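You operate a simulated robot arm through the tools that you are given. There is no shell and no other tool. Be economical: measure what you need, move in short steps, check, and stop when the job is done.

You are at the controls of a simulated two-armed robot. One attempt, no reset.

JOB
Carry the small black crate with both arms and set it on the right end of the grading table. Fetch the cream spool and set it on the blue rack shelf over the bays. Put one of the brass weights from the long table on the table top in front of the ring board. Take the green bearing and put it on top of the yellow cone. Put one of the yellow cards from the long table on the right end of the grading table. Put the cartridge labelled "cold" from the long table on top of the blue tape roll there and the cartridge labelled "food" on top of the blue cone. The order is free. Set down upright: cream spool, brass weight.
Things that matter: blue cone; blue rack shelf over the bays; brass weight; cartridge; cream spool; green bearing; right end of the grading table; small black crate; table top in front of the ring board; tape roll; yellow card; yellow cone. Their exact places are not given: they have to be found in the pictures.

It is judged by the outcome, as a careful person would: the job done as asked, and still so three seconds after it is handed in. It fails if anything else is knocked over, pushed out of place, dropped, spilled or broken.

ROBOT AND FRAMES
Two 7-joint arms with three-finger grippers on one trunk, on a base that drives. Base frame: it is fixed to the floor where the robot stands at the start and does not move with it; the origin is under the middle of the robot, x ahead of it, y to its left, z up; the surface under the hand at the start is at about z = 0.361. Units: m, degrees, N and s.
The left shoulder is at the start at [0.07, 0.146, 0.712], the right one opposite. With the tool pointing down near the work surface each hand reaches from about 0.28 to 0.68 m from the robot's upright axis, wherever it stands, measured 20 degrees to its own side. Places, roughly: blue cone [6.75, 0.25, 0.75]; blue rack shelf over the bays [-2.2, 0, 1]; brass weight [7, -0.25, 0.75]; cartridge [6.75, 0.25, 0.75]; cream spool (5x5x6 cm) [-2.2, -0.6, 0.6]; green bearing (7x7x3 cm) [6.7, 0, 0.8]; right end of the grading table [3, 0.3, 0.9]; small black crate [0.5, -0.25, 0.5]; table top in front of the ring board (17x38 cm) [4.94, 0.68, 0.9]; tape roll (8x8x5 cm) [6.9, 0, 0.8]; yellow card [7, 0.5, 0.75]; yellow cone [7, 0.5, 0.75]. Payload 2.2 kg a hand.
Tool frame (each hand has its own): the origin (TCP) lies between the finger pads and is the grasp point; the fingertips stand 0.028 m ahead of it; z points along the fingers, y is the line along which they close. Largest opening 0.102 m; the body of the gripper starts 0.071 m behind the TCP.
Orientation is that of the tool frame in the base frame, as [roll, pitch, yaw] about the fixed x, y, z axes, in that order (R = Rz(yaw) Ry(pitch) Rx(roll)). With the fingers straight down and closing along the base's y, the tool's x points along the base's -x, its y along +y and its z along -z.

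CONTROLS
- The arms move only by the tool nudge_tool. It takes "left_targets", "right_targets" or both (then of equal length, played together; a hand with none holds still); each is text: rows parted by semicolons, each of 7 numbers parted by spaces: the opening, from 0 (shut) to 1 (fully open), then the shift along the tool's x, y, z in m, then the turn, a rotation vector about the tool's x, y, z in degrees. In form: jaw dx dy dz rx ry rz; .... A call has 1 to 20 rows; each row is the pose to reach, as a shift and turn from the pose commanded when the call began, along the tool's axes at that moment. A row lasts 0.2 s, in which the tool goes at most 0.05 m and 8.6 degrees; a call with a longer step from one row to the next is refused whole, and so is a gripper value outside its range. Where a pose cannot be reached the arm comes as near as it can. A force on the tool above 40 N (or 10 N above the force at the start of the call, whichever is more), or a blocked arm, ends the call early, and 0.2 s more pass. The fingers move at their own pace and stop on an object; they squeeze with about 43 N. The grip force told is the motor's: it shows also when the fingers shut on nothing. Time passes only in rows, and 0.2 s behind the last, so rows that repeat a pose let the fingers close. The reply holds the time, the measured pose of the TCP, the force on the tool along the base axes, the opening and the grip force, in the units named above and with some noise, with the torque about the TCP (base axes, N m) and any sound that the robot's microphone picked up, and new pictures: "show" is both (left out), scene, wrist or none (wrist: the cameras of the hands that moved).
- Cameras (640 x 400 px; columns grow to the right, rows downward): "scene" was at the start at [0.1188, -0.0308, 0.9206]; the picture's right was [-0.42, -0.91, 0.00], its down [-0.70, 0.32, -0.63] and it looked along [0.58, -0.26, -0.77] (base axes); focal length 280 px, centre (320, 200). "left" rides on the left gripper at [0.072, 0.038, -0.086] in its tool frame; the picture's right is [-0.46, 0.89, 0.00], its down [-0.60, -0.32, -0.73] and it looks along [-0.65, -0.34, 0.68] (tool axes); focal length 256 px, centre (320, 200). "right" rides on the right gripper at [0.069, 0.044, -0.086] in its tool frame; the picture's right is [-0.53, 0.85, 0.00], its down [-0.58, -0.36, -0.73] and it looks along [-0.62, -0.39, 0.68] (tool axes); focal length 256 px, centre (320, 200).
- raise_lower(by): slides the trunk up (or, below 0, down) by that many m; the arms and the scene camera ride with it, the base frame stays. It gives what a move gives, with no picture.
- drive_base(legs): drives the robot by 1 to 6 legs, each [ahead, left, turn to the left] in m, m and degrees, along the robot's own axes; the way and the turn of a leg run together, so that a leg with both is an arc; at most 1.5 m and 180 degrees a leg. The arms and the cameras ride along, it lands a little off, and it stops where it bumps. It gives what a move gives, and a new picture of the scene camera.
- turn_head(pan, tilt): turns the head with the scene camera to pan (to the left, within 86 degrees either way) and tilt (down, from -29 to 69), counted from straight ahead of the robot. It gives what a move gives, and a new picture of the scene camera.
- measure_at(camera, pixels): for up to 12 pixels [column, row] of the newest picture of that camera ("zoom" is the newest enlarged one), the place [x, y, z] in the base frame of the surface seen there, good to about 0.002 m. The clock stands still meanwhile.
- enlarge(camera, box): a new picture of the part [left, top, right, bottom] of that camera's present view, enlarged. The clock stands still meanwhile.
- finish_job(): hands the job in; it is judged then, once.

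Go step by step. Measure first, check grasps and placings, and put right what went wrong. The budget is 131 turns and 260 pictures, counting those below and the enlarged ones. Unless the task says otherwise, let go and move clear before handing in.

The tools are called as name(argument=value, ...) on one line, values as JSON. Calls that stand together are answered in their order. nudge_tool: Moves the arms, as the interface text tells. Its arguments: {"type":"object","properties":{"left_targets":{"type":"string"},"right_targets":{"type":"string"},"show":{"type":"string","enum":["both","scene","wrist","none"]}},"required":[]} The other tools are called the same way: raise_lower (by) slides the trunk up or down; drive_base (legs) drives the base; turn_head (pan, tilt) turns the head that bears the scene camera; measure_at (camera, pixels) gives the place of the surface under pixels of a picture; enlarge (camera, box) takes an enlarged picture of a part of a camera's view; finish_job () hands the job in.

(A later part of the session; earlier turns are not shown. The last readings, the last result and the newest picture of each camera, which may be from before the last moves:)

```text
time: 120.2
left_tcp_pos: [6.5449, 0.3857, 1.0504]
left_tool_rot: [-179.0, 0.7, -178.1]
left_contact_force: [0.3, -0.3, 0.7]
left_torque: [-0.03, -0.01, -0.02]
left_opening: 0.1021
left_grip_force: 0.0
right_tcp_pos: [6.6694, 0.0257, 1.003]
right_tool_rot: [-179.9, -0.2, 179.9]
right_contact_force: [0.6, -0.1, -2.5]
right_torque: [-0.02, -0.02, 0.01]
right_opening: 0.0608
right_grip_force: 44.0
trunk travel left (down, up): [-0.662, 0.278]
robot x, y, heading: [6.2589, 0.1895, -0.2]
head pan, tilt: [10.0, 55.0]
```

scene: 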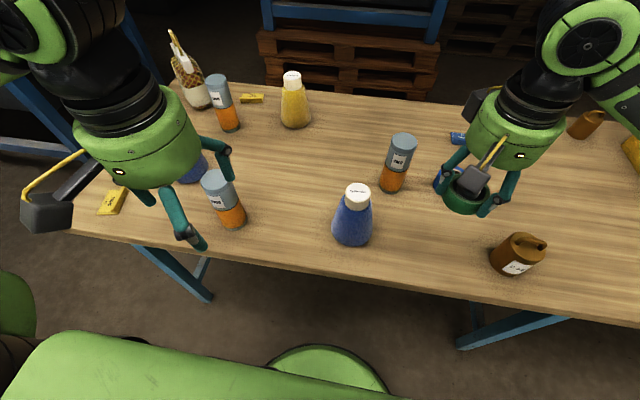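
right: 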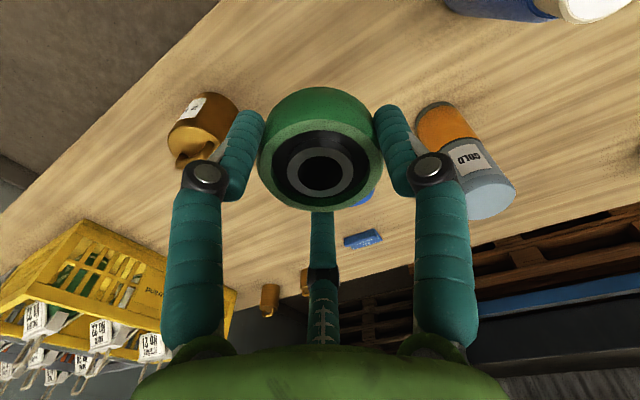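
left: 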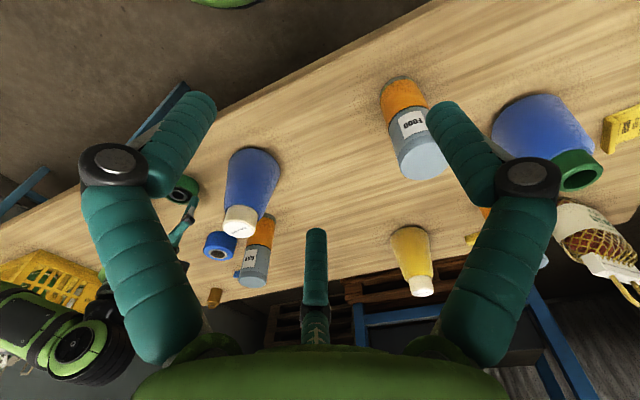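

Bearing held (opening 0.061). I measure the yellow cone's top, the table legs, and the green base part at (320,360) to judge how close I can drive.

enlarge(camera="scene", box=[240, 50, 340, 140])

measure_at(camera="zoom", pixels=[[328, 95], [300, 105], [358, 105], [328, 120], [328, 290]])

measure_at(camera="scene", pixels=[[320, 350], [320, 375], [280, 365], [375, 380], [185, 280], [470, 345], [455, 340], [200, 300], [340, 262], [200, 345]])

```text
4.44 times, centred on (290, 95) of scene
```

zoom: 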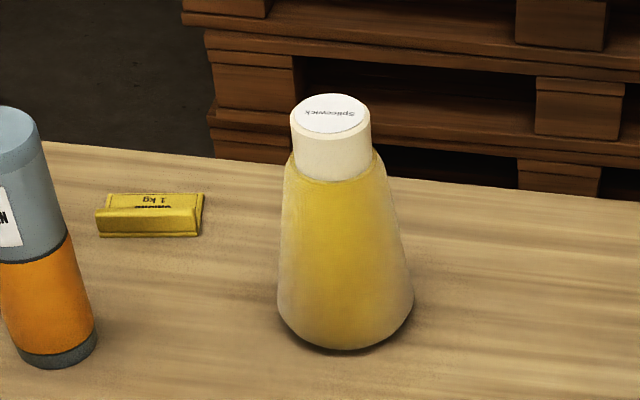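

```text
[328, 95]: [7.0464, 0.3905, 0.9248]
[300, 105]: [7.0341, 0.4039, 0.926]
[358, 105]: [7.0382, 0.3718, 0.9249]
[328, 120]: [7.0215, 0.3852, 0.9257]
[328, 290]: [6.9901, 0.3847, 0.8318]
```

```text
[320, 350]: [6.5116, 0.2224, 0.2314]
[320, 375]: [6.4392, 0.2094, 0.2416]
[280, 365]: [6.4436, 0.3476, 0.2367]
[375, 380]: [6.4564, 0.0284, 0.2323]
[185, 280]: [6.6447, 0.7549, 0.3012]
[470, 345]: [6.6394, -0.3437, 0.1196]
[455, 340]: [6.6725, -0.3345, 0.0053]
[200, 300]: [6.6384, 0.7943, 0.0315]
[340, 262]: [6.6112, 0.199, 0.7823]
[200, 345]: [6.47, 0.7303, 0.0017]
```

Base is a low dome (front +0.25, z 0.24), it fits under the table; legs are clear. I check the blue frame at left before sidestepping.

measure_at(camera="scene", pixels=[[150, 95], [30, 170], [10, 190], [30, 60], [60, 130], [178, 40], [172, 130]])

nudge_tool(right_targets="0 0 0 -0.04 0 0 0; 0 0 0 -0.05 0 0 0", show="none")

```text
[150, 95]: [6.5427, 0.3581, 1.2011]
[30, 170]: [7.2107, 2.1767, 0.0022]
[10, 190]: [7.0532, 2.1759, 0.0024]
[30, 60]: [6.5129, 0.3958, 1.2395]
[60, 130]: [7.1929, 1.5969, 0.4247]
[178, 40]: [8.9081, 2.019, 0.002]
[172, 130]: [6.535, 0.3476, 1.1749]
```

```text
time: 120.8
left_tcp_pos: [6.5461, 0.3844, 1.0501]
left_tool_rot: [-178.9, 0.8, -178.1]
left_contact_force: [-0.2, 0.2, -0.2]
left_torque: [0.0, -0.03, 0.0]
left_opening: 0.102
left_grip_force: 0.1
right_tcp_pos: [6.6698, 0.026, 1.0539]
right_tool_rot: [180.0, 0.0, 179.8]
right_contact_force: [0.4, -0.9, -3.4]
right_torque: [-0.04, 0.02, 0.02]
right_opening: 0.0607
right_grip_force: 43.5
trunk travel left (down, up): [-0.662, 0.278]
robot x, y, heading: [6.2576, 0.1928, -0.4]
head pan, tilt: [10.0, 55.0]
```

drive_base(legs=[[0, 0.31, 0.3], [0.12, 0, 0]])

turn_head(pan=-10, tilt=50)

```text
time: 123.7
left_tcp_pos: [6.6619, 0.6949, 1.0505]
left_tool_rot: [-179.0, 0.7, -177.9]
left_contact_force: [0.5, 0.2, -0.3]
left_torque: [0.01, 0.0, 0.0]
left_opening: 0.1021
left_grip_force: 0.0
right_tcp_pos: [6.7891, 0.3372, 1.0538]
right_tool_rot: [-179.9, 0.1, -179.8]
right_contact_force: [-0.8, 0.7, -3.2]
right_torque: [-0.02, -0.02, 0.03]
right_opening: 0.0605
right_grip_force: 42.4
trunk travel left (down, up): [-0.662, 0.278]
robot x, y, heading: [6.3778, 0.4986, -0.2]
head pan, tilt: [10.0, 55.0]
```

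scene: 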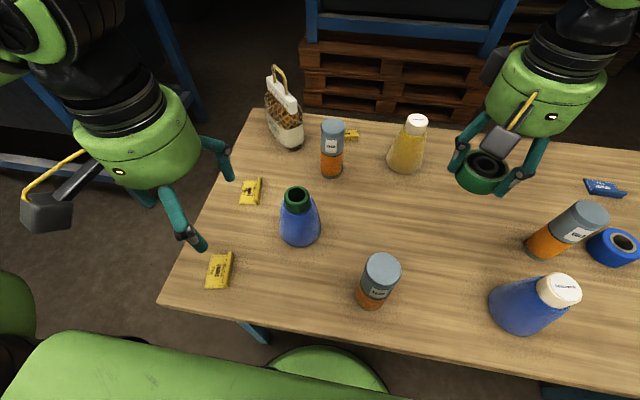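

```text
time: 124.5
left_tcp_pos: [6.663, 0.6952, 1.0498]
left_tool_rot: [-179.0, 0.8, -177.9]
left_contact_force: [-0.1, 0.5, 0.6]
left_torque: [0.02, 0.02, 0.0]
left_opening: 0.1015
left_grip_force: 0.0
right_tcp_pos: [6.7904, 0.3379, 1.0541]
right_tool_rot: [180.0, 0.0, -180.0]
right_contact_force: [-1.0, -0.4, -3.8]
right_torque: [0.02, -0.01, -0.02]
right_opening: 0.0606
right_grip_force: 43.2
trunk travel left (down, up): [-0.662, 0.278]
robot x, y, heading: [6.3819, 0.4983, -0.1]
head pan, tilt: [-10.0, 50.0]
```

scene: 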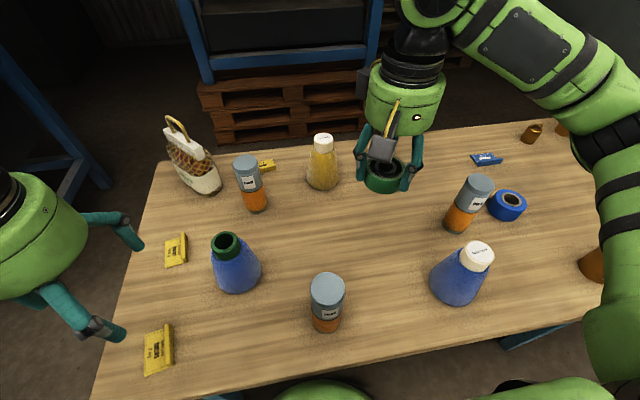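

enlarge(camera="scene", box=[300, 120, 430, 200])

measure_at(camera="zoom", pixels=[[113, 75], [113, 88], [113, 102], [68, 90], [90, 88], [140, 88], [158, 90], [360, 240], [412, 200], [420, 270], [320, 270], [516, 270]])

```text
4.92 times, centred on (365, 160) of scene
```

zoom: 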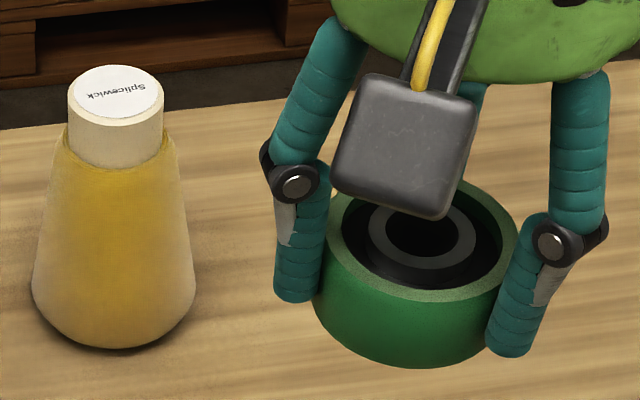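

```text
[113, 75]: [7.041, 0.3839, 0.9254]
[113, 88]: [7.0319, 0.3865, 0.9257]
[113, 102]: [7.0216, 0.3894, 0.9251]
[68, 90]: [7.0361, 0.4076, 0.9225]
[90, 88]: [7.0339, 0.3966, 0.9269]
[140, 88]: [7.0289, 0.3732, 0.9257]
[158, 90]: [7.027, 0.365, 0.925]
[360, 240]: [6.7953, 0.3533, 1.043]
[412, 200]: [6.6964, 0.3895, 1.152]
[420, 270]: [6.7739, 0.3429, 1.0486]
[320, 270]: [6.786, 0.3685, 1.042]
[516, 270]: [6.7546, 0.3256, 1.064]
```

Yellow cap centre (7.029,0.386,0.925). Move the right hand above it.

nudge_tool(right_targets="0 -0.045 0.01 0 0 0 0; 0 -0.09 0.02 0 0 0 0; 0 -0.135 0.03 0 0 0 0; 0 -0.18 0.04 0 0 0 0; 0 -0.21 0.045 0 0 0 0; 0 -0.239 0.048 0 0 0 0; 0 -0.239 0.048 0 0 0 0; 0 -0.239 0.048 0 0 0 0", show="both")

```text
time: 126.3
left_tcp_pos: [6.6642, 0.6967, 1.0504]
left_tool_rot: [-179.1, 0.7, -177.9]
left_contact_force: [0.1, 0.1, 0.2]
left_torque: [0.01, 0.02, 0.02]
left_opening: 0.1019
left_grip_force: 0.1
right_tcp_pos: [7.0096, 0.3832, 1.0518]
right_tool_rot: [-179.9, 0.1, -179.9]
right_contact_force: [0.1, 0.6, -3.2]
right_torque: [0.01, -0.03, -0.01]
right_opening: 0.0606
right_grip_force: 42.5
right hand out of reach, approached as far as the arm can: row 6, 7, 8
trunk travel left (down, up): [-0.662, 0.278]
robot x, y, heading: [6.3822, 0.5013, -0.3]
head pan, tilt: [-10.0, 50.0]
```

scene: 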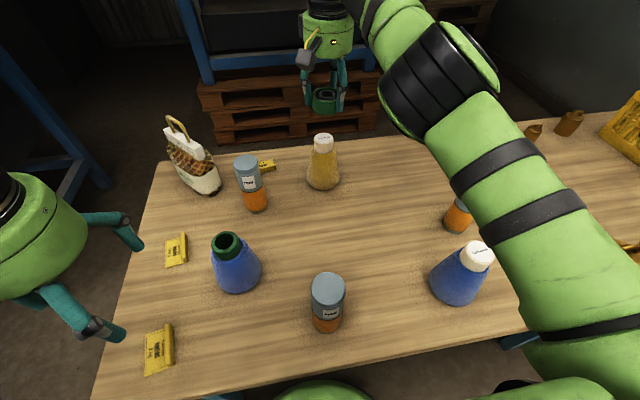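
right: 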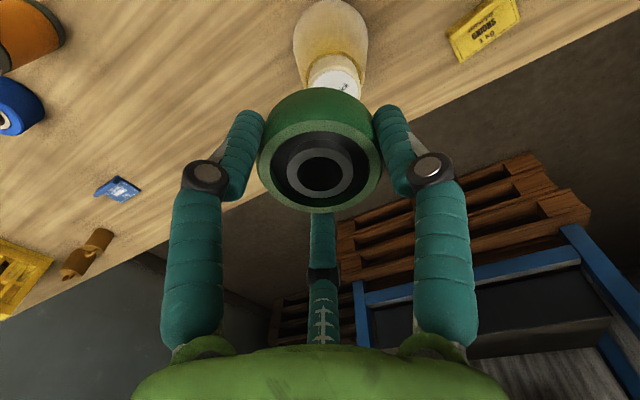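

Short by 2 cm; the wrist is above shoulder height, so raising the trunk and lowering the arm gains reach.

raise_lower(by=0.07)

nudge_tool(right_targets="0 0 0 0.04 0 0 0; 0 0 0 0.08 0 0 0; 0 0 0 0.12 0 0 0; 0 -0.01 0.001 0.135 0 0 0; 0 -0.019 0.002 0.135 0 0 0; 0 -0.019 0.002 0.135 0 0 0", show="both")

```text
time: 127.4
left_tcp_pos: [6.6644, 0.6955, 1.1201]
left_tool_rot: [-179.0, 0.7, -178.0]
left_contact_force: [-0.1, 0.5, -1.3]
left_torque: [0.04, 0.01, 0.02]
left_opening: 0.1021
left_grip_force: 0.0
right_tcp_pos: [7.0105, 0.3823, 1.1214]
right_tool_rot: [-180.0, 0.0, -179.8]
right_contact_force: [-0.2, -0.1, -2.9]
right_torque: [0.02, -0.02, -0.02]
right_opening: 0.0607
right_grip_force: 42.5
trunk travel left (down, up): [-0.732, 0.208]
robot x, y, heading: [6.3823, 0.4949, 0.1]
head pan, tilt: [-10.0, 50.0]
```

```text
time: 128.8
left_tcp_pos: [6.6647, 0.6944, 1.1196]
left_tool_rot: [-178.9, 0.6, -177.9]
left_contact_force: [-0.4, -0.4, 0.2]
left_torque: [0.02, 0.0, -0.02]
left_opening: 0.1018
left_grip_force: 0.0
right_tcp_pos: [7.0262, 0.3812, 0.9847]
right_tool_rot: [-179.9, 0.0, -179.9]
right_contact_force: [-0.8, -0.8, -3.2]
right_torque: [0.04, 0.0, -0.02]
right_opening: 0.0608
right_grip_force: 43.3
trunk travel left (down, up): [-0.732, 0.208]
robot x, y, heading: [6.3791, 0.4982, -0.0]
head pan, tilt: [-10.0, 50.0]
```

scene: 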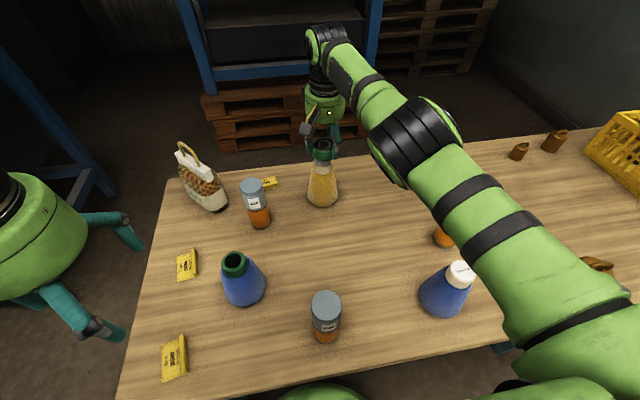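
right: 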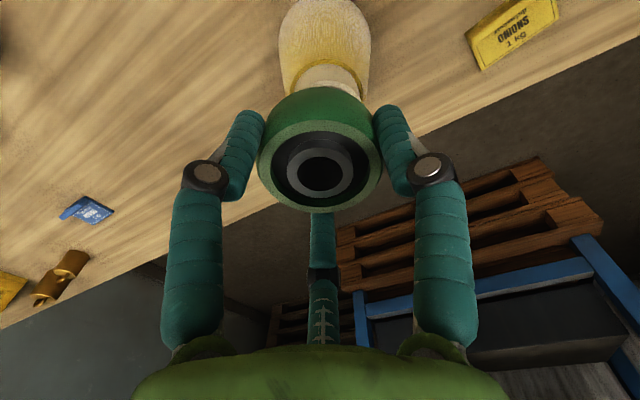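

Reached. Correct 5 mm in y and lower to near contact.

nudge_tool(right_targets="0 -0.002 0.005 0 0 0 0; 0 -0.002 0.005 0.012 0 0 0; 0 -0.002 0.005 0.022 0 0 0; 0 -0.002 0.005 0.022 0 0 0", show="wrist")

enlarge(camera="scene", box=[270, 90, 380, 220])

```text
time: 129.8
left_tcp_pos: [6.6637, 0.6952, 1.1202]
left_tool_rot: [-179.0, 0.7, -177.9]
left_contact_force: [0.5, -0.1, -0.3]
left_torque: [0.03, -0.04, 0.01]
left_opening: 0.102
left_grip_force: 0.1
right_tcp_pos: [7.0251, 0.3856, 0.9653]
right_tool_rot: [-179.9, 0.1, -179.9]
right_contact_force: [0.4, 1.2, -3.1]
right_torque: [-0.02, 0.0, -0.03]
right_opening: 0.0607
right_grip_force: 43.0
right hand out of reach, approached as far as the arm can: row 1, 2, 3, 4
trunk travel left (down, up): [-0.732, 0.208]
robot x, y, heading: [6.3811, 0.4981, -0.2]
head pan, tilt: [-10.0, 50.0]
```

right: 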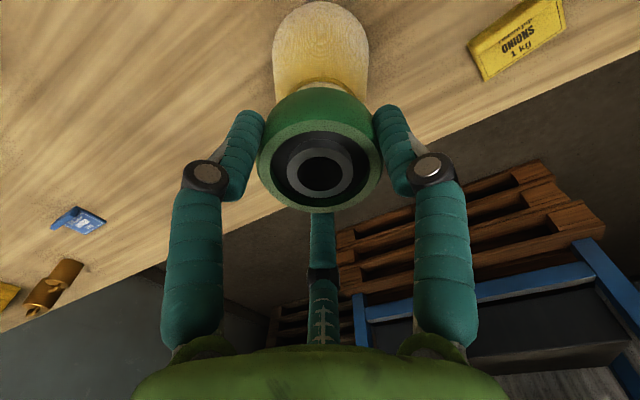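

```text
3.08 times, centred on (325, 155) of scene
```

zoom: 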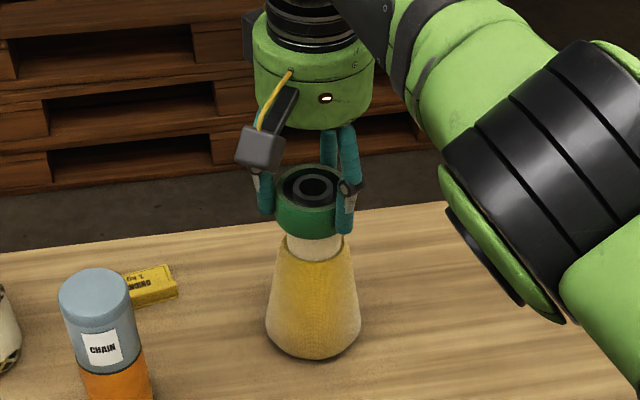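

Within 4 mm of centre; fine for a 43 mm cap. Lower to contact.

nudge_tool(right_targets="0 -0.002 0 0.004 0 0 0; 0 -0.003 0 0.007 0 0 0; 0 -0.003 0 0.009 0 0 0; 0 -0.003 0 0.009 0 0 0", show="none")

enlarge(camera="scene", box=[290, 120, 360, 220])

```text
time: 130.8
left_tcp_pos: [6.6625, 0.6963, 1.1212]
left_tool_rot: [-179.0, 0.6, -177.9]
left_contact_force: [0.5, 0.2, 0.5]
left_torque: [0.03, -0.01, 0.0]
left_opening: 0.1022
left_grip_force: 0.1
right_tcp_pos: [7.025, 0.3848, 0.9581]
right_tool_rot: [-179.9, 0.3, -180.0]
right_contact_force: [2.1, 0.3, 8.5]
right_torque: [-0.04, 0.08, 0.03]
right_opening: 0.061
right_grip_force: 43.4
right hand out of reach, approached as far as the arm can: row 2, 3, 4
trunk travel left (down, up): [-0.732, 0.208]
robot x, y, heading: [6.3799, 0.4981, -0.0]
head pan, tilt: [-10.0, 50.0]
```

```text
4.00 times, centred on (325, 170) of scene
```

zoom: 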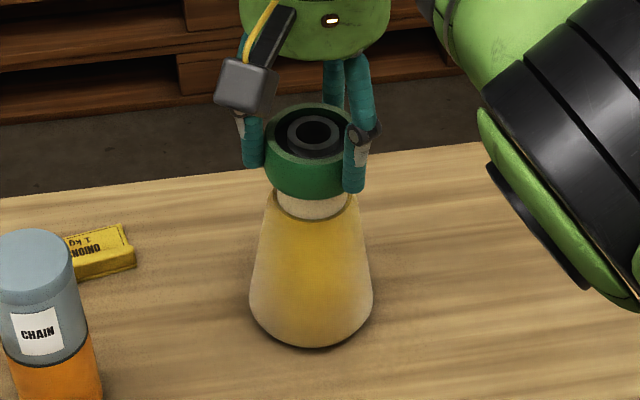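

Contact (≈+11 N), bearing sits on the cap. Open and rise.

nudge_tool(right_targets="0.62 0 0 -0.001 0 0 0; 0.7 0 0 -0.001 0 0 0; 0.8 0 0 -0.001 0 0 0; 0.8 0 0 -0.03 0 0 0; 0.8 0 0 -0.07 0 0 0; 0.8 0 0 -0.11 0 0 0; 0.8 0.04 0 -0.11 0 0 0; 0.8 0.08 0 -0.11 0 0 0; 0.8 0.12 0 -0.11 0 0 0; 0.8 0.16 -0.02 -0.11 0 0 0; 0.8 0.2 -0.04 -0.11 0 0 0", show="scene")

enlarge(camera="scene", box=[280, 110, 370, 220])

```text
time: 133.2
left_tcp_pos: [6.6624, 0.6962, 1.1208]
left_tool_rot: [-179.0, 0.7, -177.9]
left_contact_force: [0.2, 0.0, -0.2]
left_torque: [-0.01, 0.01, 0.0]
left_opening: 0.1021
left_grip_force: 0.0
right_tcp_pos: [7.0109, 0.4021, 1.0848]
right_tool_rot: [-179.9, 0.1, -179.9]
right_contact_force: [0.5, 0.4, 0.7]
right_torque: [-0.01, 0.02, -0.03]
right_opening: 0.0816
right_grip_force: 0.1
right hand out of reach, approached as far as the arm can: row 6, 7, 8, 9, 10, 11
trunk travel left (down, up): [-0.732, 0.208]
robot x, y, heading: [6.384, 0.4971, -0.0]
head pan, tilt: [-10.0, 50.0]
```

scene: 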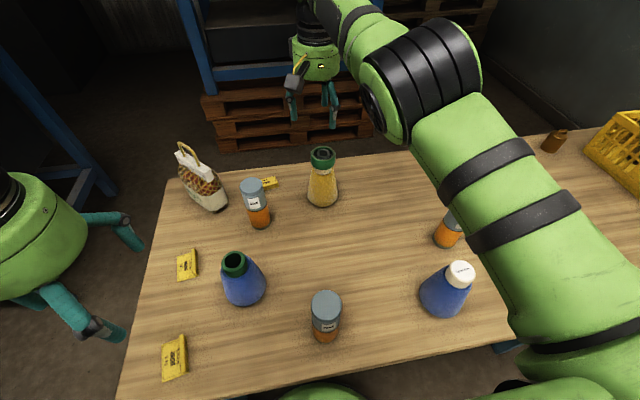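

```text
3.64 times, centred on (325, 165) of scene
```

zoom: 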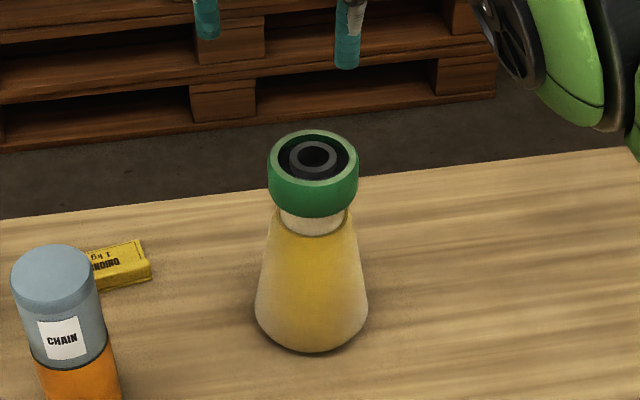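

Bearing sits well on the yellow cone. Retract the right hand (it hung at its reach limit).

nudge_tool(right_targets="0.8 0.03 -0.01 0 0 0 0; 0.8 0.07 -0.03 0 0 0 0; 0.8 0.11 -0.05 0 0 0 0; 0.8 0.15 -0.07 0 0 0 0; 0.8 0.19 -0.09 0 0 0 0; 0.8 0.23 -0.11 0 0 0 0; 0.8 0.27 -0.13 0 0 0 0; 0.8 0.31 -0.15 0 0 0 0", show="scene")

```text
time: 135.0
left_tcp_pos: [6.6634, 0.6954, 1.1205]
left_tool_rot: [-179.2, 0.8, -177.9]
left_contact_force: [0.6, 0.1, -0.4]
left_torque: [-0.01, 0.0, 0.04]
left_opening: 0.1018
left_grip_force: 0.0
right_tcp_pos: [7.0042, 0.2005, 1.1404]
right_tool_rot: [179.9, 0.0, -180.0]
right_contact_force: [-0.5, -0.1, -0.3]
right_torque: [0.0, -0.04, -0.01]
right_opening: 0.0818
right_grip_force: 0.1
right hand out of reach, approached as far as the arm can: row 1, 2, 3, 4, 5, 6, 7, 8
trunk travel left (down, up): [-0.732, 0.208]
robot x, y, heading: [6.3814, 0.4944, -0.0]
head pan, tilt: [-10.0, 50.0]
```

scene: 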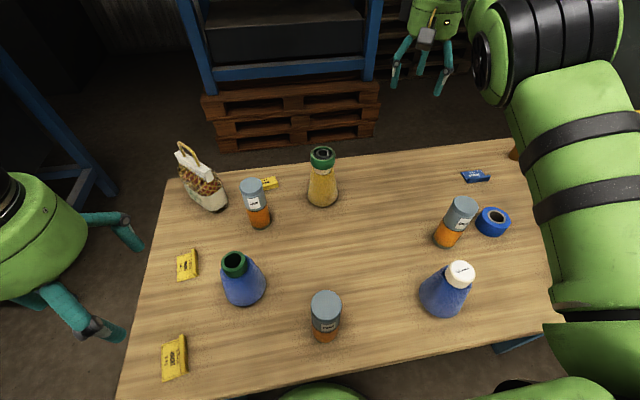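

The arm solver seems stuck near full stretch. I command a comfortable target (rel 0.37,-0.33) in steps.

nudge_tool(right_targets="0.8 -0.05 -0.0 0 0 0 0; 0.8 -0.1 -0.0 0 0 0 0; 0.8 -0.15 -0.02 0 0 0 0; 0.8 -0.2 -0.02 0 0 0 0; 0.8 -0.24 -0.03 0 0 0 0; 0.8 -0.24 -0.03 0 0 0 0; 0.8 -0.24 -0.03 0 0 0 0", show="scene")

```text
refused: row 3 steps farther than a row can; nothing moved
```

nudge_tool(right_targets="0.8 -0.045 -0.0 0 0 0 0; 0.8 -0.09 -0.0 0 0 0 0; 0.8 -0.135 -0.01 0 0 0 0; 0.8 -0.18 -0.02 0 0 0 0; 0.8 -0.22 -0.03 0 0 0 0; 0.8 -0.22 -0.03 0 0 0 0; 0.8 -0.22 -0.03 0 0 0 0", show="scene")

```text
time: 136.6
left_tcp_pos: [6.6622, 0.6956, 1.121]
left_tool_rot: [-178.9, 0.6, -177.9]
left_contact_force: [-0.2, 1.5, 0.1]
left_torque: [-0.01, 0.0, 0.02]
left_opening: 0.1019
left_grip_force: 0.0
right_tcp_pos: [7.0143, 0.2067, 1.112]
right_tool_rot: [-179.9, 0.3, -179.9]
right_contact_force: [-0.4, -0.3, -0.7]
right_torque: [0.04, -0.05, -0.02]
right_opening: 0.0816
right_grip_force: 0.1
right hand out of reach, approached as far as the arm can: row 1, 2, 3, 4, 5, 6, 7
trunk travel left (down, up): [-0.732, 0.208]
robot x, y, heading: [6.3827, 0.4978, 0.1]
head pan, tilt: [-10.0, 50.0]
```

scene: 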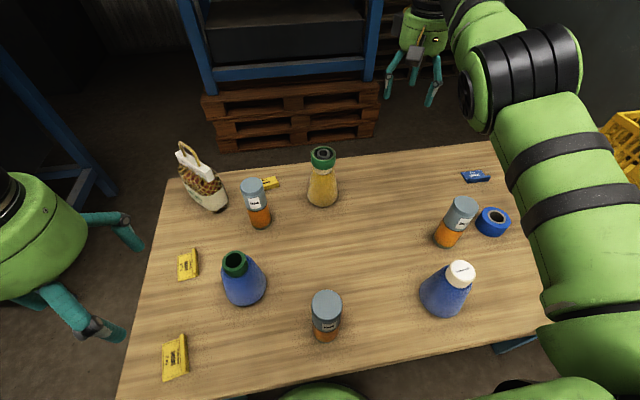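

Try a pitch perturbation to unbend the elbow.

nudge_tool(right_targets="0.8 0 0 0 0 8 0; 0.8 0 0 0 0 16 0; 0.8 0 0 0 0 24 0; 0.8 0 0 0 0 32 0; 0.8 0 0 0 0 40 0; 0.8 0 0 0 0 40 0", show="none")

```text
time: 138.0
left_tcp_pos: [6.6632, 0.6955, 1.1193]
left_tool_rot: [-179.0, 0.7, -177.9]
left_contact_force: [-0.6, 0.2, -0.6]
left_torque: [-0.04, 0.0, 0.0]
left_opening: 0.1019
left_grip_force: 0.0
right_tcp_pos: [6.9455, 0.2353, 1.0491]
right_tool_rot: [-179.5, -23.3, -176.5]
right_contact_force: [0.0, -1.0, 0.3]
right_torque: [0.01, -0.04, -0.03]
right_opening: 0.0816
right_grip_force: 0.0
right hand out of reach, approached as far as the arm can: row 1, 2, 3, 4, 5, 6
trunk travel left (down, up): [-0.732, 0.208]
robot x, y, heading: [6.3835, 0.4966, -0.0]
head pan, tilt: [-10.0, 50.0]
```

It started to bend (x 6.95). Turn back to vertical and see.

nudge_tool(right_targets="0.8 0 0 0 0 0 0; 0.8 0 0 0 0 0 0; 0.8 0 0 0 0 -8 0; 0.8 0 0 0 0 -16 0; 0.8 0 0 0 0 -24 0; 0.8 0 0 0 0 -32 0; 0.8 0 0 0 0 -40 0; 0.8 0 0 0 0 -40 0", show="scene")

```text
time: 139.8
left_tcp_pos: [6.6633, 0.6956, 1.1209]
left_tool_rot: [-179.0, 0.7, -177.9]
left_contact_force: [0.1, -0.6, 0.0]
left_torque: [0.0, 0.0, -0.03]
left_opening: 0.1023
left_grip_force: 0.0
right_tcp_pos: [7.03, 0.2251, 1.0738]
right_tool_rot: [-179.5, 2.2, -176.2]
right_contact_force: [0.1, -0.3, 0.1]
right_torque: [0.04, -0.03, 0.0]
right_opening: 0.0815
right_grip_force: 0.2
right hand out of reach, approached as far as the arm can: row 3, 4, 5, 6, 7, 8
trunk travel left (down, up): [-0.732, 0.208]
robot x, y, heading: [6.3812, 0.4964, -0.2]
head pan, tilt: [-10.0, 50.0]
```

scene: 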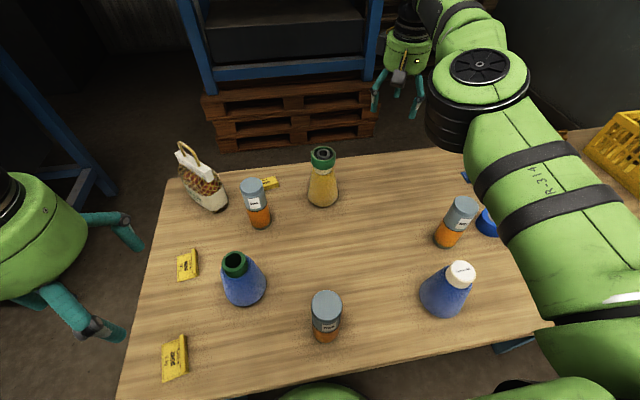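

Combine tilt and pull-back.

nudge_tool(right_targets="0.8 0.02 0 0 0 8 0; 0.8 0.05 0 0 0 16 0; 0.8 0.08 0 0 0 24 0; 0.8 0.11 0 0 0 32 0; 0.8 0.14 0 0 0 40 0; 0.8 0.17 0 0 0 45 0; 0.8 0.2 0 0 0 45 0; 0.8 0.2 0 0 0 45 0", show="scene")

```text
time: 141.6
left_tcp_pos: [6.665, 0.6958, 1.1194]
left_tool_rot: [-179.0, 0.7, -178.0]
left_contact_force: [0.0, 0.1, 1.0]
left_torque: [0.02, -0.01, 0.02]
left_opening: 0.1018
left_grip_force: 0.0
right_tcp_pos: [6.829, 0.2098, 1.0659]
right_tool_rot: [-179.2, -43.0, -176.9]
right_contact_force: [0.1, 0.1, -1.3]
right_torque: [0.02, 0.0, 0.04]
right_opening: 0.0817
right_grip_force: 0.1
right hand out of reach, approached as far as the arm can: row 1, 2, 3, 5, 6
trunk travel left (down, up): [-0.732, 0.208]
robot x, y, heading: [6.3789, 0.4971, -0.1]
head pan, tilt: [-10.0, 50.0]
```

scene: 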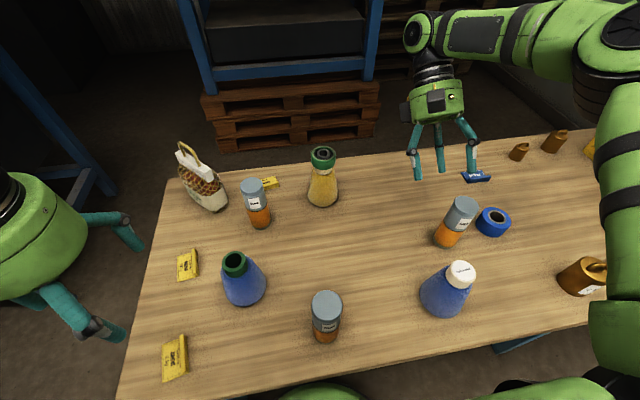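

The elbow is bent again. Straighten the tool back to vertical.

nudge_tool(right_targets="0.8 0 0 0 0 -8 0; 0.8 0 0 0 0 -16 0; 0.8 0 0 0 0 -24 0; 0.8 0 0 0 0 -32 0; 0.8 0 0 0 0 -40 0; 0.8 0 0 0 0 -43 0; 0.8 0 0 0 0 -43 0", show="scene")

```text
time: 143.2
left_tcp_pos: [6.6639, 0.6943, 1.1193]
left_tool_rot: [-179.0, 0.7, -177.9]
left_contact_force: [-0.7, 0.7, 0.3]
left_torque: [0.02, 0.0, 0.0]
left_opening: 0.1019
left_grip_force: 0.0
right_tcp_pos: [6.8308, 0.2095, 1.0653]
right_tool_rot: [-179.4, 0.1, -176.3]
right_contact_force: [0.4, -0.4, -0.9]
right_torque: [-0.02, 0.0, 0.0]
right_opening: 0.0815
right_grip_force: 0.0
trunk travel left (down, up): [-0.732, 0.208]
robot x, y, heading: [6.3825, 0.499, 0.2]
head pan, tilt: [-10.0, 50.0]
```

scene: 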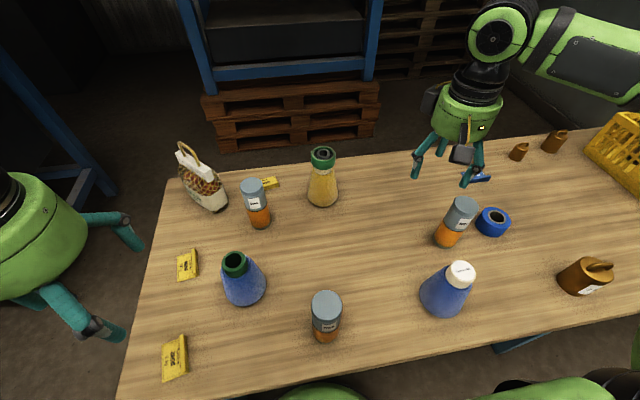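

Now reposition the base to (6.28,0.19) for the cartridges.

drive_base(legs=[[-0.1, 0, -0.1], [0, -0.31, 0]])

turn_head(pan=-5, tilt=50)

```text
time: 146.1
left_tcp_pos: [6.5628, 0.3869, 1.1203]
left_tool_rot: [-178.9, 0.6, -177.8]
left_contact_force: [-0.4, -0.3, 0.0]
left_torque: [-0.03, 0.01, 0.01]
left_opening: 0.1021
left_grip_force: 0.0
right_tcp_pos: [6.7305, -0.0975, 1.0669]
right_tool_rot: [-179.3, -0.1, -176.0]
right_contact_force: [-0.5, 0.3, -0.2]
right_torque: [-0.03, 0.0, -0.01]
right_opening: 0.0816
right_grip_force: 0.1
trunk travel left (down, up): [-0.732, 0.208]
robot x, y, heading: [6.2803, 0.1877, -0.1]
head pan, tilt: [-10.0, 50.0]
```

scene: 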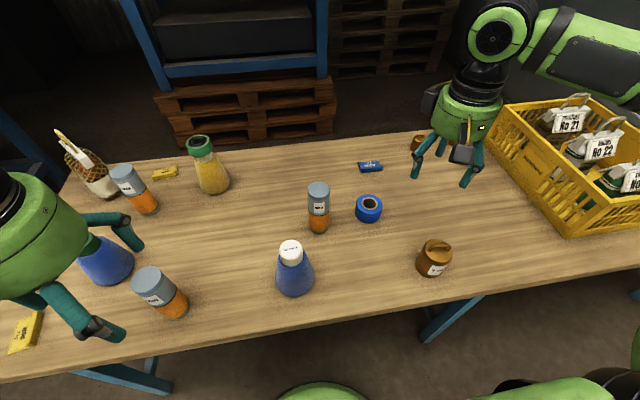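

```text
time: 146.7
left_tcp_pos: [6.5629, 0.3865, 1.12]
left_tool_rot: [-179.1, 0.8, -177.8]
left_contact_force: [0.3, -0.8, 0.6]
left_torque: [0.02, 0.0, 0.0]
left_opening: 0.102
left_grip_force: 0.0
right_tcp_pos: [6.7305, -0.0991, 1.0654]
right_tool_rot: [-179.4, 0.0, -176.2]
right_contact_force: [0.1, -0.1, -0.7]
right_torque: [0.02, -0.04, -0.01]
right_opening: 0.0815
right_grip_force: 0.1
trunk travel left (down, up): [-0.732, 0.208]
robot x, y, heading: [6.2845, 0.1869, 0.3]
head pan, tilt: [-5.0, 50.0]
```

scene: 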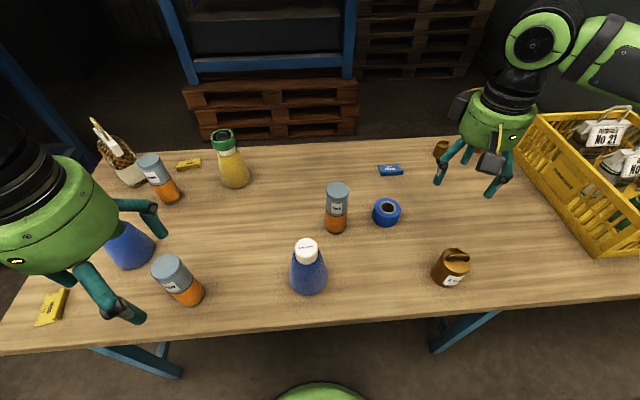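

enlarge(camera="scene", box=[280, 160, 420, 250])

measure_at(camera="zoom", pixels=[[259, 108], [259, 148], [212, 128], [306, 128], [259, 128], [486, 188], [432, 215], [542, 215], [486, 250], [459, 215], [517, 215]])

```text
4.44 times, centred on (350, 205) of scene
```

zoom: 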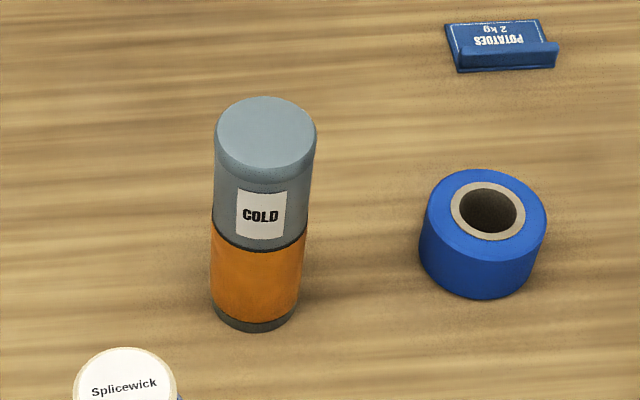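

```text
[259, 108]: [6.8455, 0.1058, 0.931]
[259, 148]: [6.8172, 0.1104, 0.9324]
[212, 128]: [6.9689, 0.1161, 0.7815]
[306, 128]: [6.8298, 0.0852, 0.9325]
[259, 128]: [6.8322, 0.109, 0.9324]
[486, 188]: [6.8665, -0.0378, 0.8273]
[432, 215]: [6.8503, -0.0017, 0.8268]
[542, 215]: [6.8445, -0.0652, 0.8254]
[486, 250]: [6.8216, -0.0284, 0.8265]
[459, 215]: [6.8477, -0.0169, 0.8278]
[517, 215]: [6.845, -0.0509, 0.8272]
```

Cold centre (6.828,0.106); tape centre (6.847,-0.033), top 0.8265. Right hand moves above the cartridge, fixes yaw and goes down.

nudge_tool(right_targets="1 -0.025 0.04 0 0 0 2; 1 -0.05 0.08 0 0 0 4; 1 -0.075 0.12 0 0 0 4; 1 -0.1 0.16 0 0 0 4; 1 -0.1116 0.1972 0 0 0 4; 1 -0.1116 0.1972 0.04 0 0 4; 1 -0.1116 0.1972 0.08 0 0 4; 1 -0.1116 0.1972 0.08 0 0 4", show="both")

```text
time: 148.5
left_tcp_pos: [6.5626, 0.3873, 1.1201]
left_tool_rot: [-179.1, 0.7, -177.8]
left_contact_force: [0.5, -0.3, -0.1]
left_torque: [0.02, 0.03, 0.02]
left_opening: 0.102
left_grip_force: 0.1
right_tcp_pos: [6.8291, 0.1078, 0.9807]
right_tool_rot: [-179.3, 0.0, 179.9]
right_contact_force: [-0.5, -0.2, 0.5]
right_torque: [0.02, 0.01, 0.02]
right_opening: 0.1022
right_grip_force: 0.1
trunk travel left (down, up): [-0.732, 0.208]
robot x, y, heading: [6.2821, 0.1871, 0.1]
head pan, tilt: [-5.0, 50.0]
```

scene: 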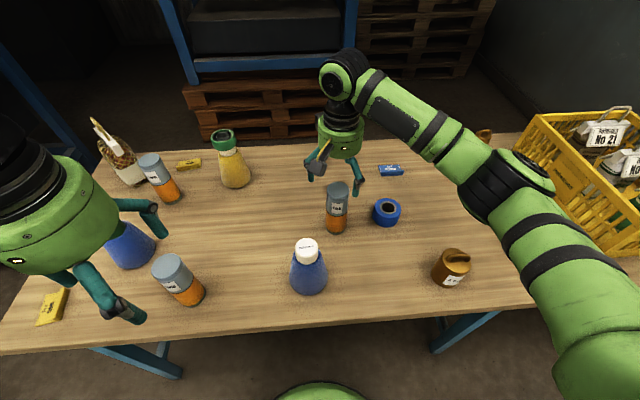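
right: 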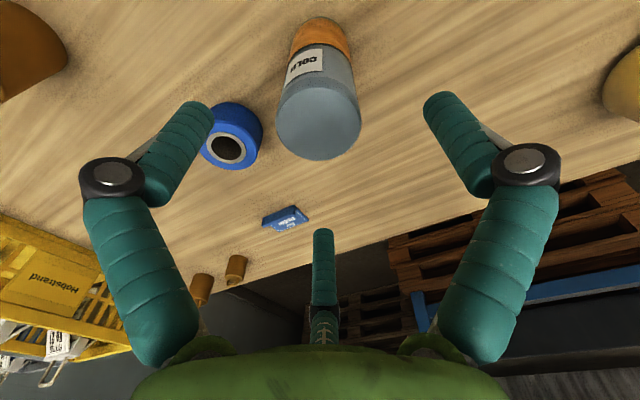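

Centred. Down to z≈0.886, close, lift.

nudge_tool(right_targets="1 0.001 -0.0015 0.04 0.7 0 0; 1 0.001 -0.0015 0.08 0.7 0 0; 1 0.001 -0.0015 0.095 0.7 0 0; 0.5 0.001 -0.0015 0.095 0.7 0 0; 0.3 0.001 -0.0015 0.095 0.7 0 0; 0 0.001 -0.0015 0.095 0.7 0 0; 0 0.001 -0.0015 0.095 0.7 0 0; 0 0.001 -0.0015 0.085 0.7 0 0; 0 0.001 -0.0015 0.055 0.7 0 0; 0 0.001 -0.0015 0.02 0.7 0 0; 0 0.001 -0.0015 0.02 0.7 0 0", show="both")

```text
time: 150.9
left_tcp_pos: [6.5639, 0.3861, 1.1204]
left_tool_rot: [-178.9, 0.7, -177.8]
left_contact_force: [-0.2, -0.8, -0.9]
left_torque: [0.02, 0.01, -0.01]
left_opening: 0.1016
left_grip_force: 0.2
right_tcp_pos: [6.8292, 0.104, 0.9649]
right_tool_rot: [-178.7, 0.0, 179.7]
right_contact_force: [1.0, -0.4, -3.9]
right_torque: [0.02, 0.04, -0.01]
right_opening: 0.051
right_grip_force: 42.9
trunk travel left (down, up): [-0.732, 0.208]
robot x, y, heading: [6.2827, 0.1875, 0.2]
head pan, tilt: [-5.0, 50.0]
```

scene: 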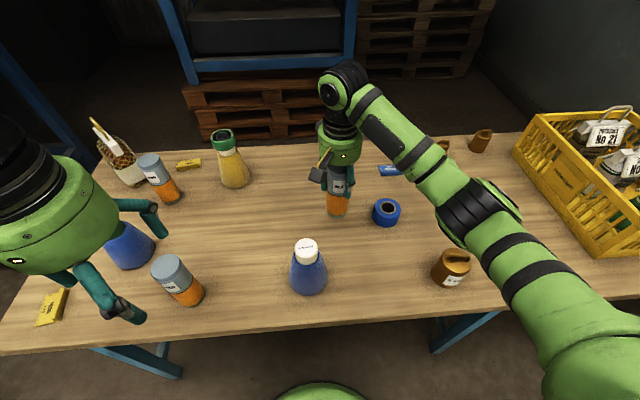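
right: 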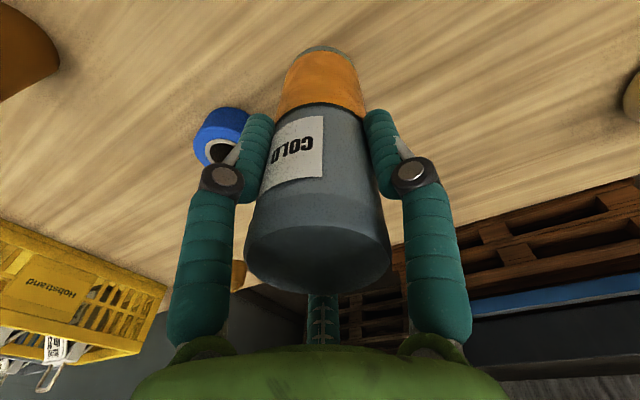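

COLD held upright, bottom ≈0.861. Move over the tape roll and lower.

nudge_tool(right_targets="0 -0.004 -0.035 0 0 0 0; 0 -0.009 -0.07 0 0 0 0; 0 -0.014 -0.105 0 0 0 0; 0 -0.018 -0.137 0 0 0 0; 0 -0.018 -0.137 0 0 0 0; 0 -0.018 -0.137 0.015 0 0 0; 0 -0.018 -0.137 0.028 0 0 0; 0 -0.018 -0.137 0.028 0 0 0", show="scene")

enlarge(camera="scene", box=[330, 140, 450, 240])

```text
time: 152.7
left_tcp_pos: [6.5628, 0.3871, 1.1199]
left_tool_rot: [-179.0, 0.6, -177.8]
left_contact_force: [-0.1, 0.6, 0.7]
left_torque: [0.01, -0.03, 0.03]
left_opening: 0.1021
left_grip_force: 0.1
right_tcp_pos: [6.8473, -0.0341, 0.9389]
right_tool_rot: [-178.6, -0.1, 180.0]
right_contact_force: [0.1, -0.3, -3.1]
right_torque: [0.0, 0.0, -0.01]
right_opening: 0.0507
right_grip_force: 43.1
trunk travel left (down, up): [-0.732, 0.208]
robot x, y, heading: [6.2806, 0.1903, 0.0]
head pan, tilt: [-5.0, 50.0]
```

scene: 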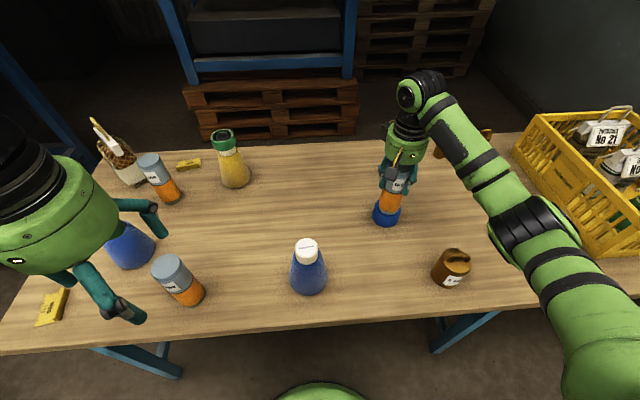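

```text
4.00 times, centred on (390, 190) of scene
```

zoom: 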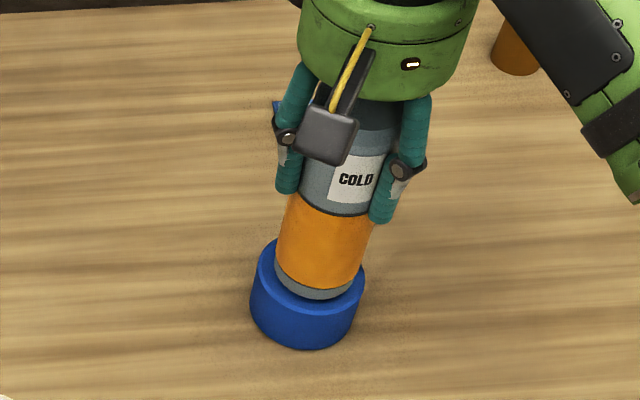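

Aligned over the roll. Lower to contact and release.

nudge_tool(right_targets="0 0 0 0.004 0 0 0; 0 0 0 0.007 0 0 0; 0 0 0 0.009 0 0 0; 0 0 0 0.009 0 0 0", show="none")

```text
time: 153.7
left_tcp_pos: [6.5617, 0.3864, 1.1202]
left_tool_rot: [-179.0, 0.8, -177.9]
left_contact_force: [0.2, -0.4, 0.0]
left_torque: [0.03, 0.0, 0.01]
left_opening: 0.1019
left_grip_force: 0.0
right_tcp_pos: [6.8449, -0.0334, 0.9327]
right_tool_rot: [-178.8, 0.4, 179.9]
right_contact_force: [1.3, -0.4, 14.5]
right_torque: [-0.09, -0.08, -0.04]
right_opening: 0.0507
right_grip_force: 43.3
trunk travel left (down, up): [-0.732, 0.208]
robot x, y, heading: [6.2815, 0.1864, 0.0]
head pan, tilt: [-5.0, 50.0]
```

nudge_tool(right_targets="0.55 0 0 -0.002 0 0 0; 0.7 0 0 -0.002 0 0 0; 0.9 0 0 -0.002 0 0 0; 0.9 0 0 -0.04 0 0 0; 0.9 0 0 -0.08 0 0 0; 0.9 0 0 -0.12 0 0 0; 0.9 0 0 -0.15 0 0 0; 0.9 0.04 -0.03 -0.15 0 0 0; 0.9 0.08 -0.06 -0.15 0 0 0; 0.9 0.12 -0.09 -0.15 0 0 0", show="scene")

enlarge(camera="scene", box=[330, 140, 450, 240])

```text
time: 155.9
left_tcp_pos: [6.5614, 0.3859, 1.1207]
left_tool_rot: [-179.0, 0.8, -177.9]
left_contact_force: [-0.3, 0.3, 0.4]
left_torque: [0.01, -0.01, 0.02]
left_opening: 0.1023
left_grip_force: 0.1
right_tcp_pos: [6.7245, -0.1202, 1.0831]
right_tool_rot: [-178.8, 0.2, 180.0]
right_contact_force: [0.0, -0.3, 0.7]
right_torque: [-0.01, -0.01, 0.02]
right_opening: 0.0919
right_grip_force: 0.1
trunk travel left (down, up): [-0.732, 0.208]
robot x, y, heading: [6.2815, 0.1904, -0.1]
head pan, tilt: [-5.0, 50.0]
```

scene: 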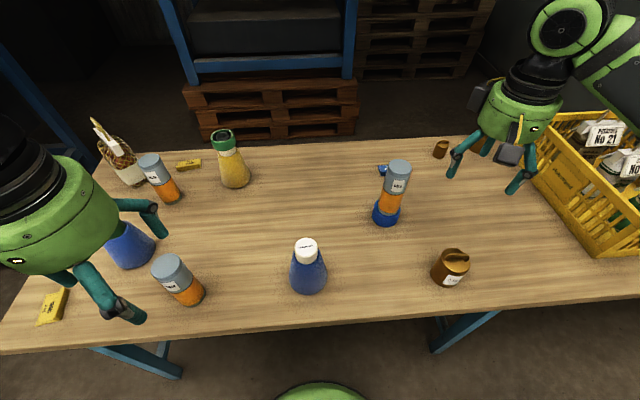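

```text
4.00 times, centred on (390, 190) of scene
```

zoom: 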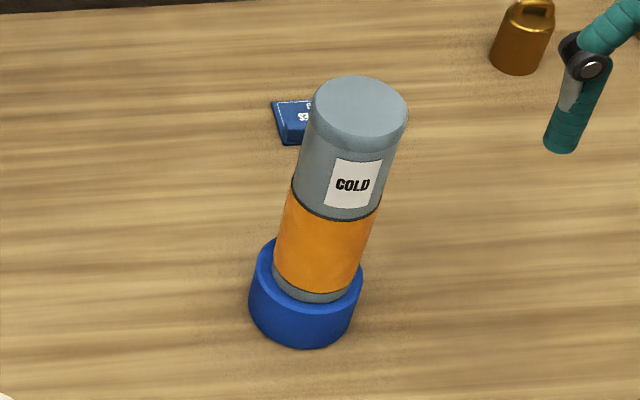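

COLD stands on the tape roll. Now I measure the FOOD cartridge and blue cap for the left hand.

enlarge(camera="scene", box=[130, 220, 340, 320])

measure_at(camera="zoom", pixels=[[105, 125], [120, 150], [135, 125], [165, 130], [150, 110], [110, 108], [506, 78], [535, 65], [535, 95], [570, 80], [535, 80], [230, 250]])

```text
3.05 times, centred on (235, 270) of scene
```

zoom: 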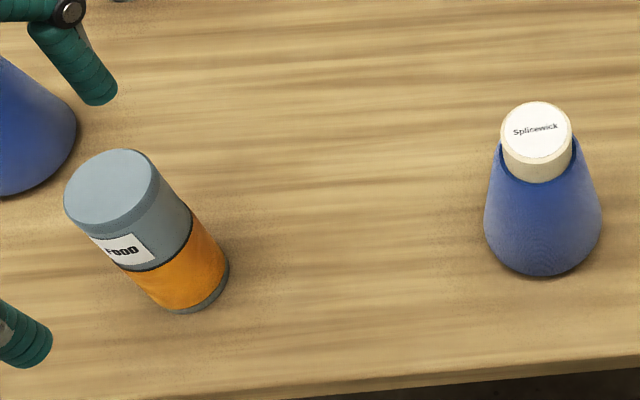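

```text
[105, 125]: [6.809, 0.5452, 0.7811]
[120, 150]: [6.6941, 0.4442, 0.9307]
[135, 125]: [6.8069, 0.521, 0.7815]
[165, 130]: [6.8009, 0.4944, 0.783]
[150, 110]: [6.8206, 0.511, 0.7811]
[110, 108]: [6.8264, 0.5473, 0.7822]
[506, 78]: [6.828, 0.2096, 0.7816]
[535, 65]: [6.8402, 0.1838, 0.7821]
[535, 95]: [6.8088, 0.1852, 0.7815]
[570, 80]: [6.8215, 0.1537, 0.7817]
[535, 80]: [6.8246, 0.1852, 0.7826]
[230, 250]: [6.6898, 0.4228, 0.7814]
```

measure_at(camera="zoom", pixels=[[110, 154], [70, 195], [112, 222], [152, 185], [110, 190], [537, 104], [504, 128], [570, 128], [537, 155], [537, 130]])

```text
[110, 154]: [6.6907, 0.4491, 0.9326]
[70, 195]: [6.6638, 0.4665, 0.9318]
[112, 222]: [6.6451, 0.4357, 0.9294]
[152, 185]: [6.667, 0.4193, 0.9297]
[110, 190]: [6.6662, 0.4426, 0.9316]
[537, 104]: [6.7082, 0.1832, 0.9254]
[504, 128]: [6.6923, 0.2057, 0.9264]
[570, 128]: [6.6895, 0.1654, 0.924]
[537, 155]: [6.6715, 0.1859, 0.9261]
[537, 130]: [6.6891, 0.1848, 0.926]
```

Food centre (6.667,0.443); blue cap centre (6.690,0.1855,0.925). Left hand moves above FOOD and straightens.

nudge_tool(left_targets="1 -0.03 0.015 0 -1 0.7 2; 1 -0.06 0.03 0 -1 0.7 2; 1 -0.09 0.045 0 -1 0.7 2; 1 -0.1075 0.0531 0 -1 0.7 2; 1 -0.1075 0.0531 0.04 -1 0.7 2; 1 -0.1075 0.0531 0.08 -1 0.7 2; 1 -0.1075 0.0531 0.12 -1 0.7 2; 1 -0.1075 0.0531 0.13 -1 0.7 2; 1 -0.1075 0.0531 0.13 -1 0.7 2", show="both")

```text
time: 157.9
left_tcp_pos: [6.6691, 0.4399, 0.9908]
left_tool_rot: [-180.0, 0.0, -179.7]
left_contact_force: [-1.0, -0.1, -0.1]
left_torque: [0.04, 0.01, 0.02]
left_opening: 0.102
left_grip_force: 0.0
right_tcp_pos: [6.727, -0.1197, 1.0831]
right_tool_rot: [-178.7, 0.0, 180.0]
right_contact_force: [-0.6, -0.6, 0.2]
right_torque: [-0.01, 0.02, 0.0]
right_opening: 0.0916
right_grip_force: 0.0
trunk travel left (down, up): [-0.732, 0.208]
robot x, y, heading: [6.2832, 0.1886, 0.1]
head pan, tilt: [-5.0, 50.0]
```

scene: 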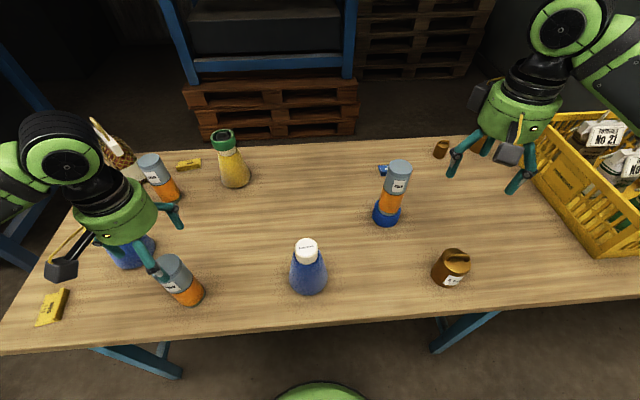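
left: 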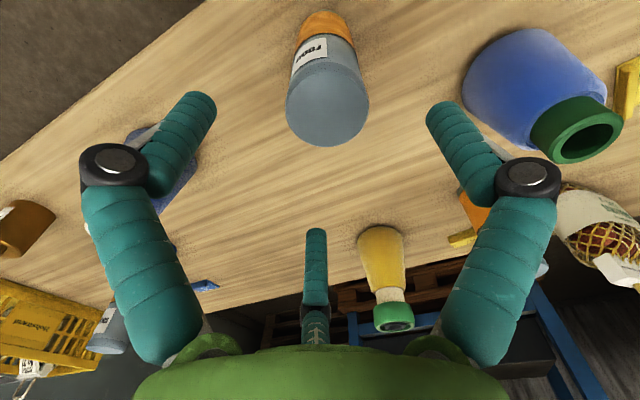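

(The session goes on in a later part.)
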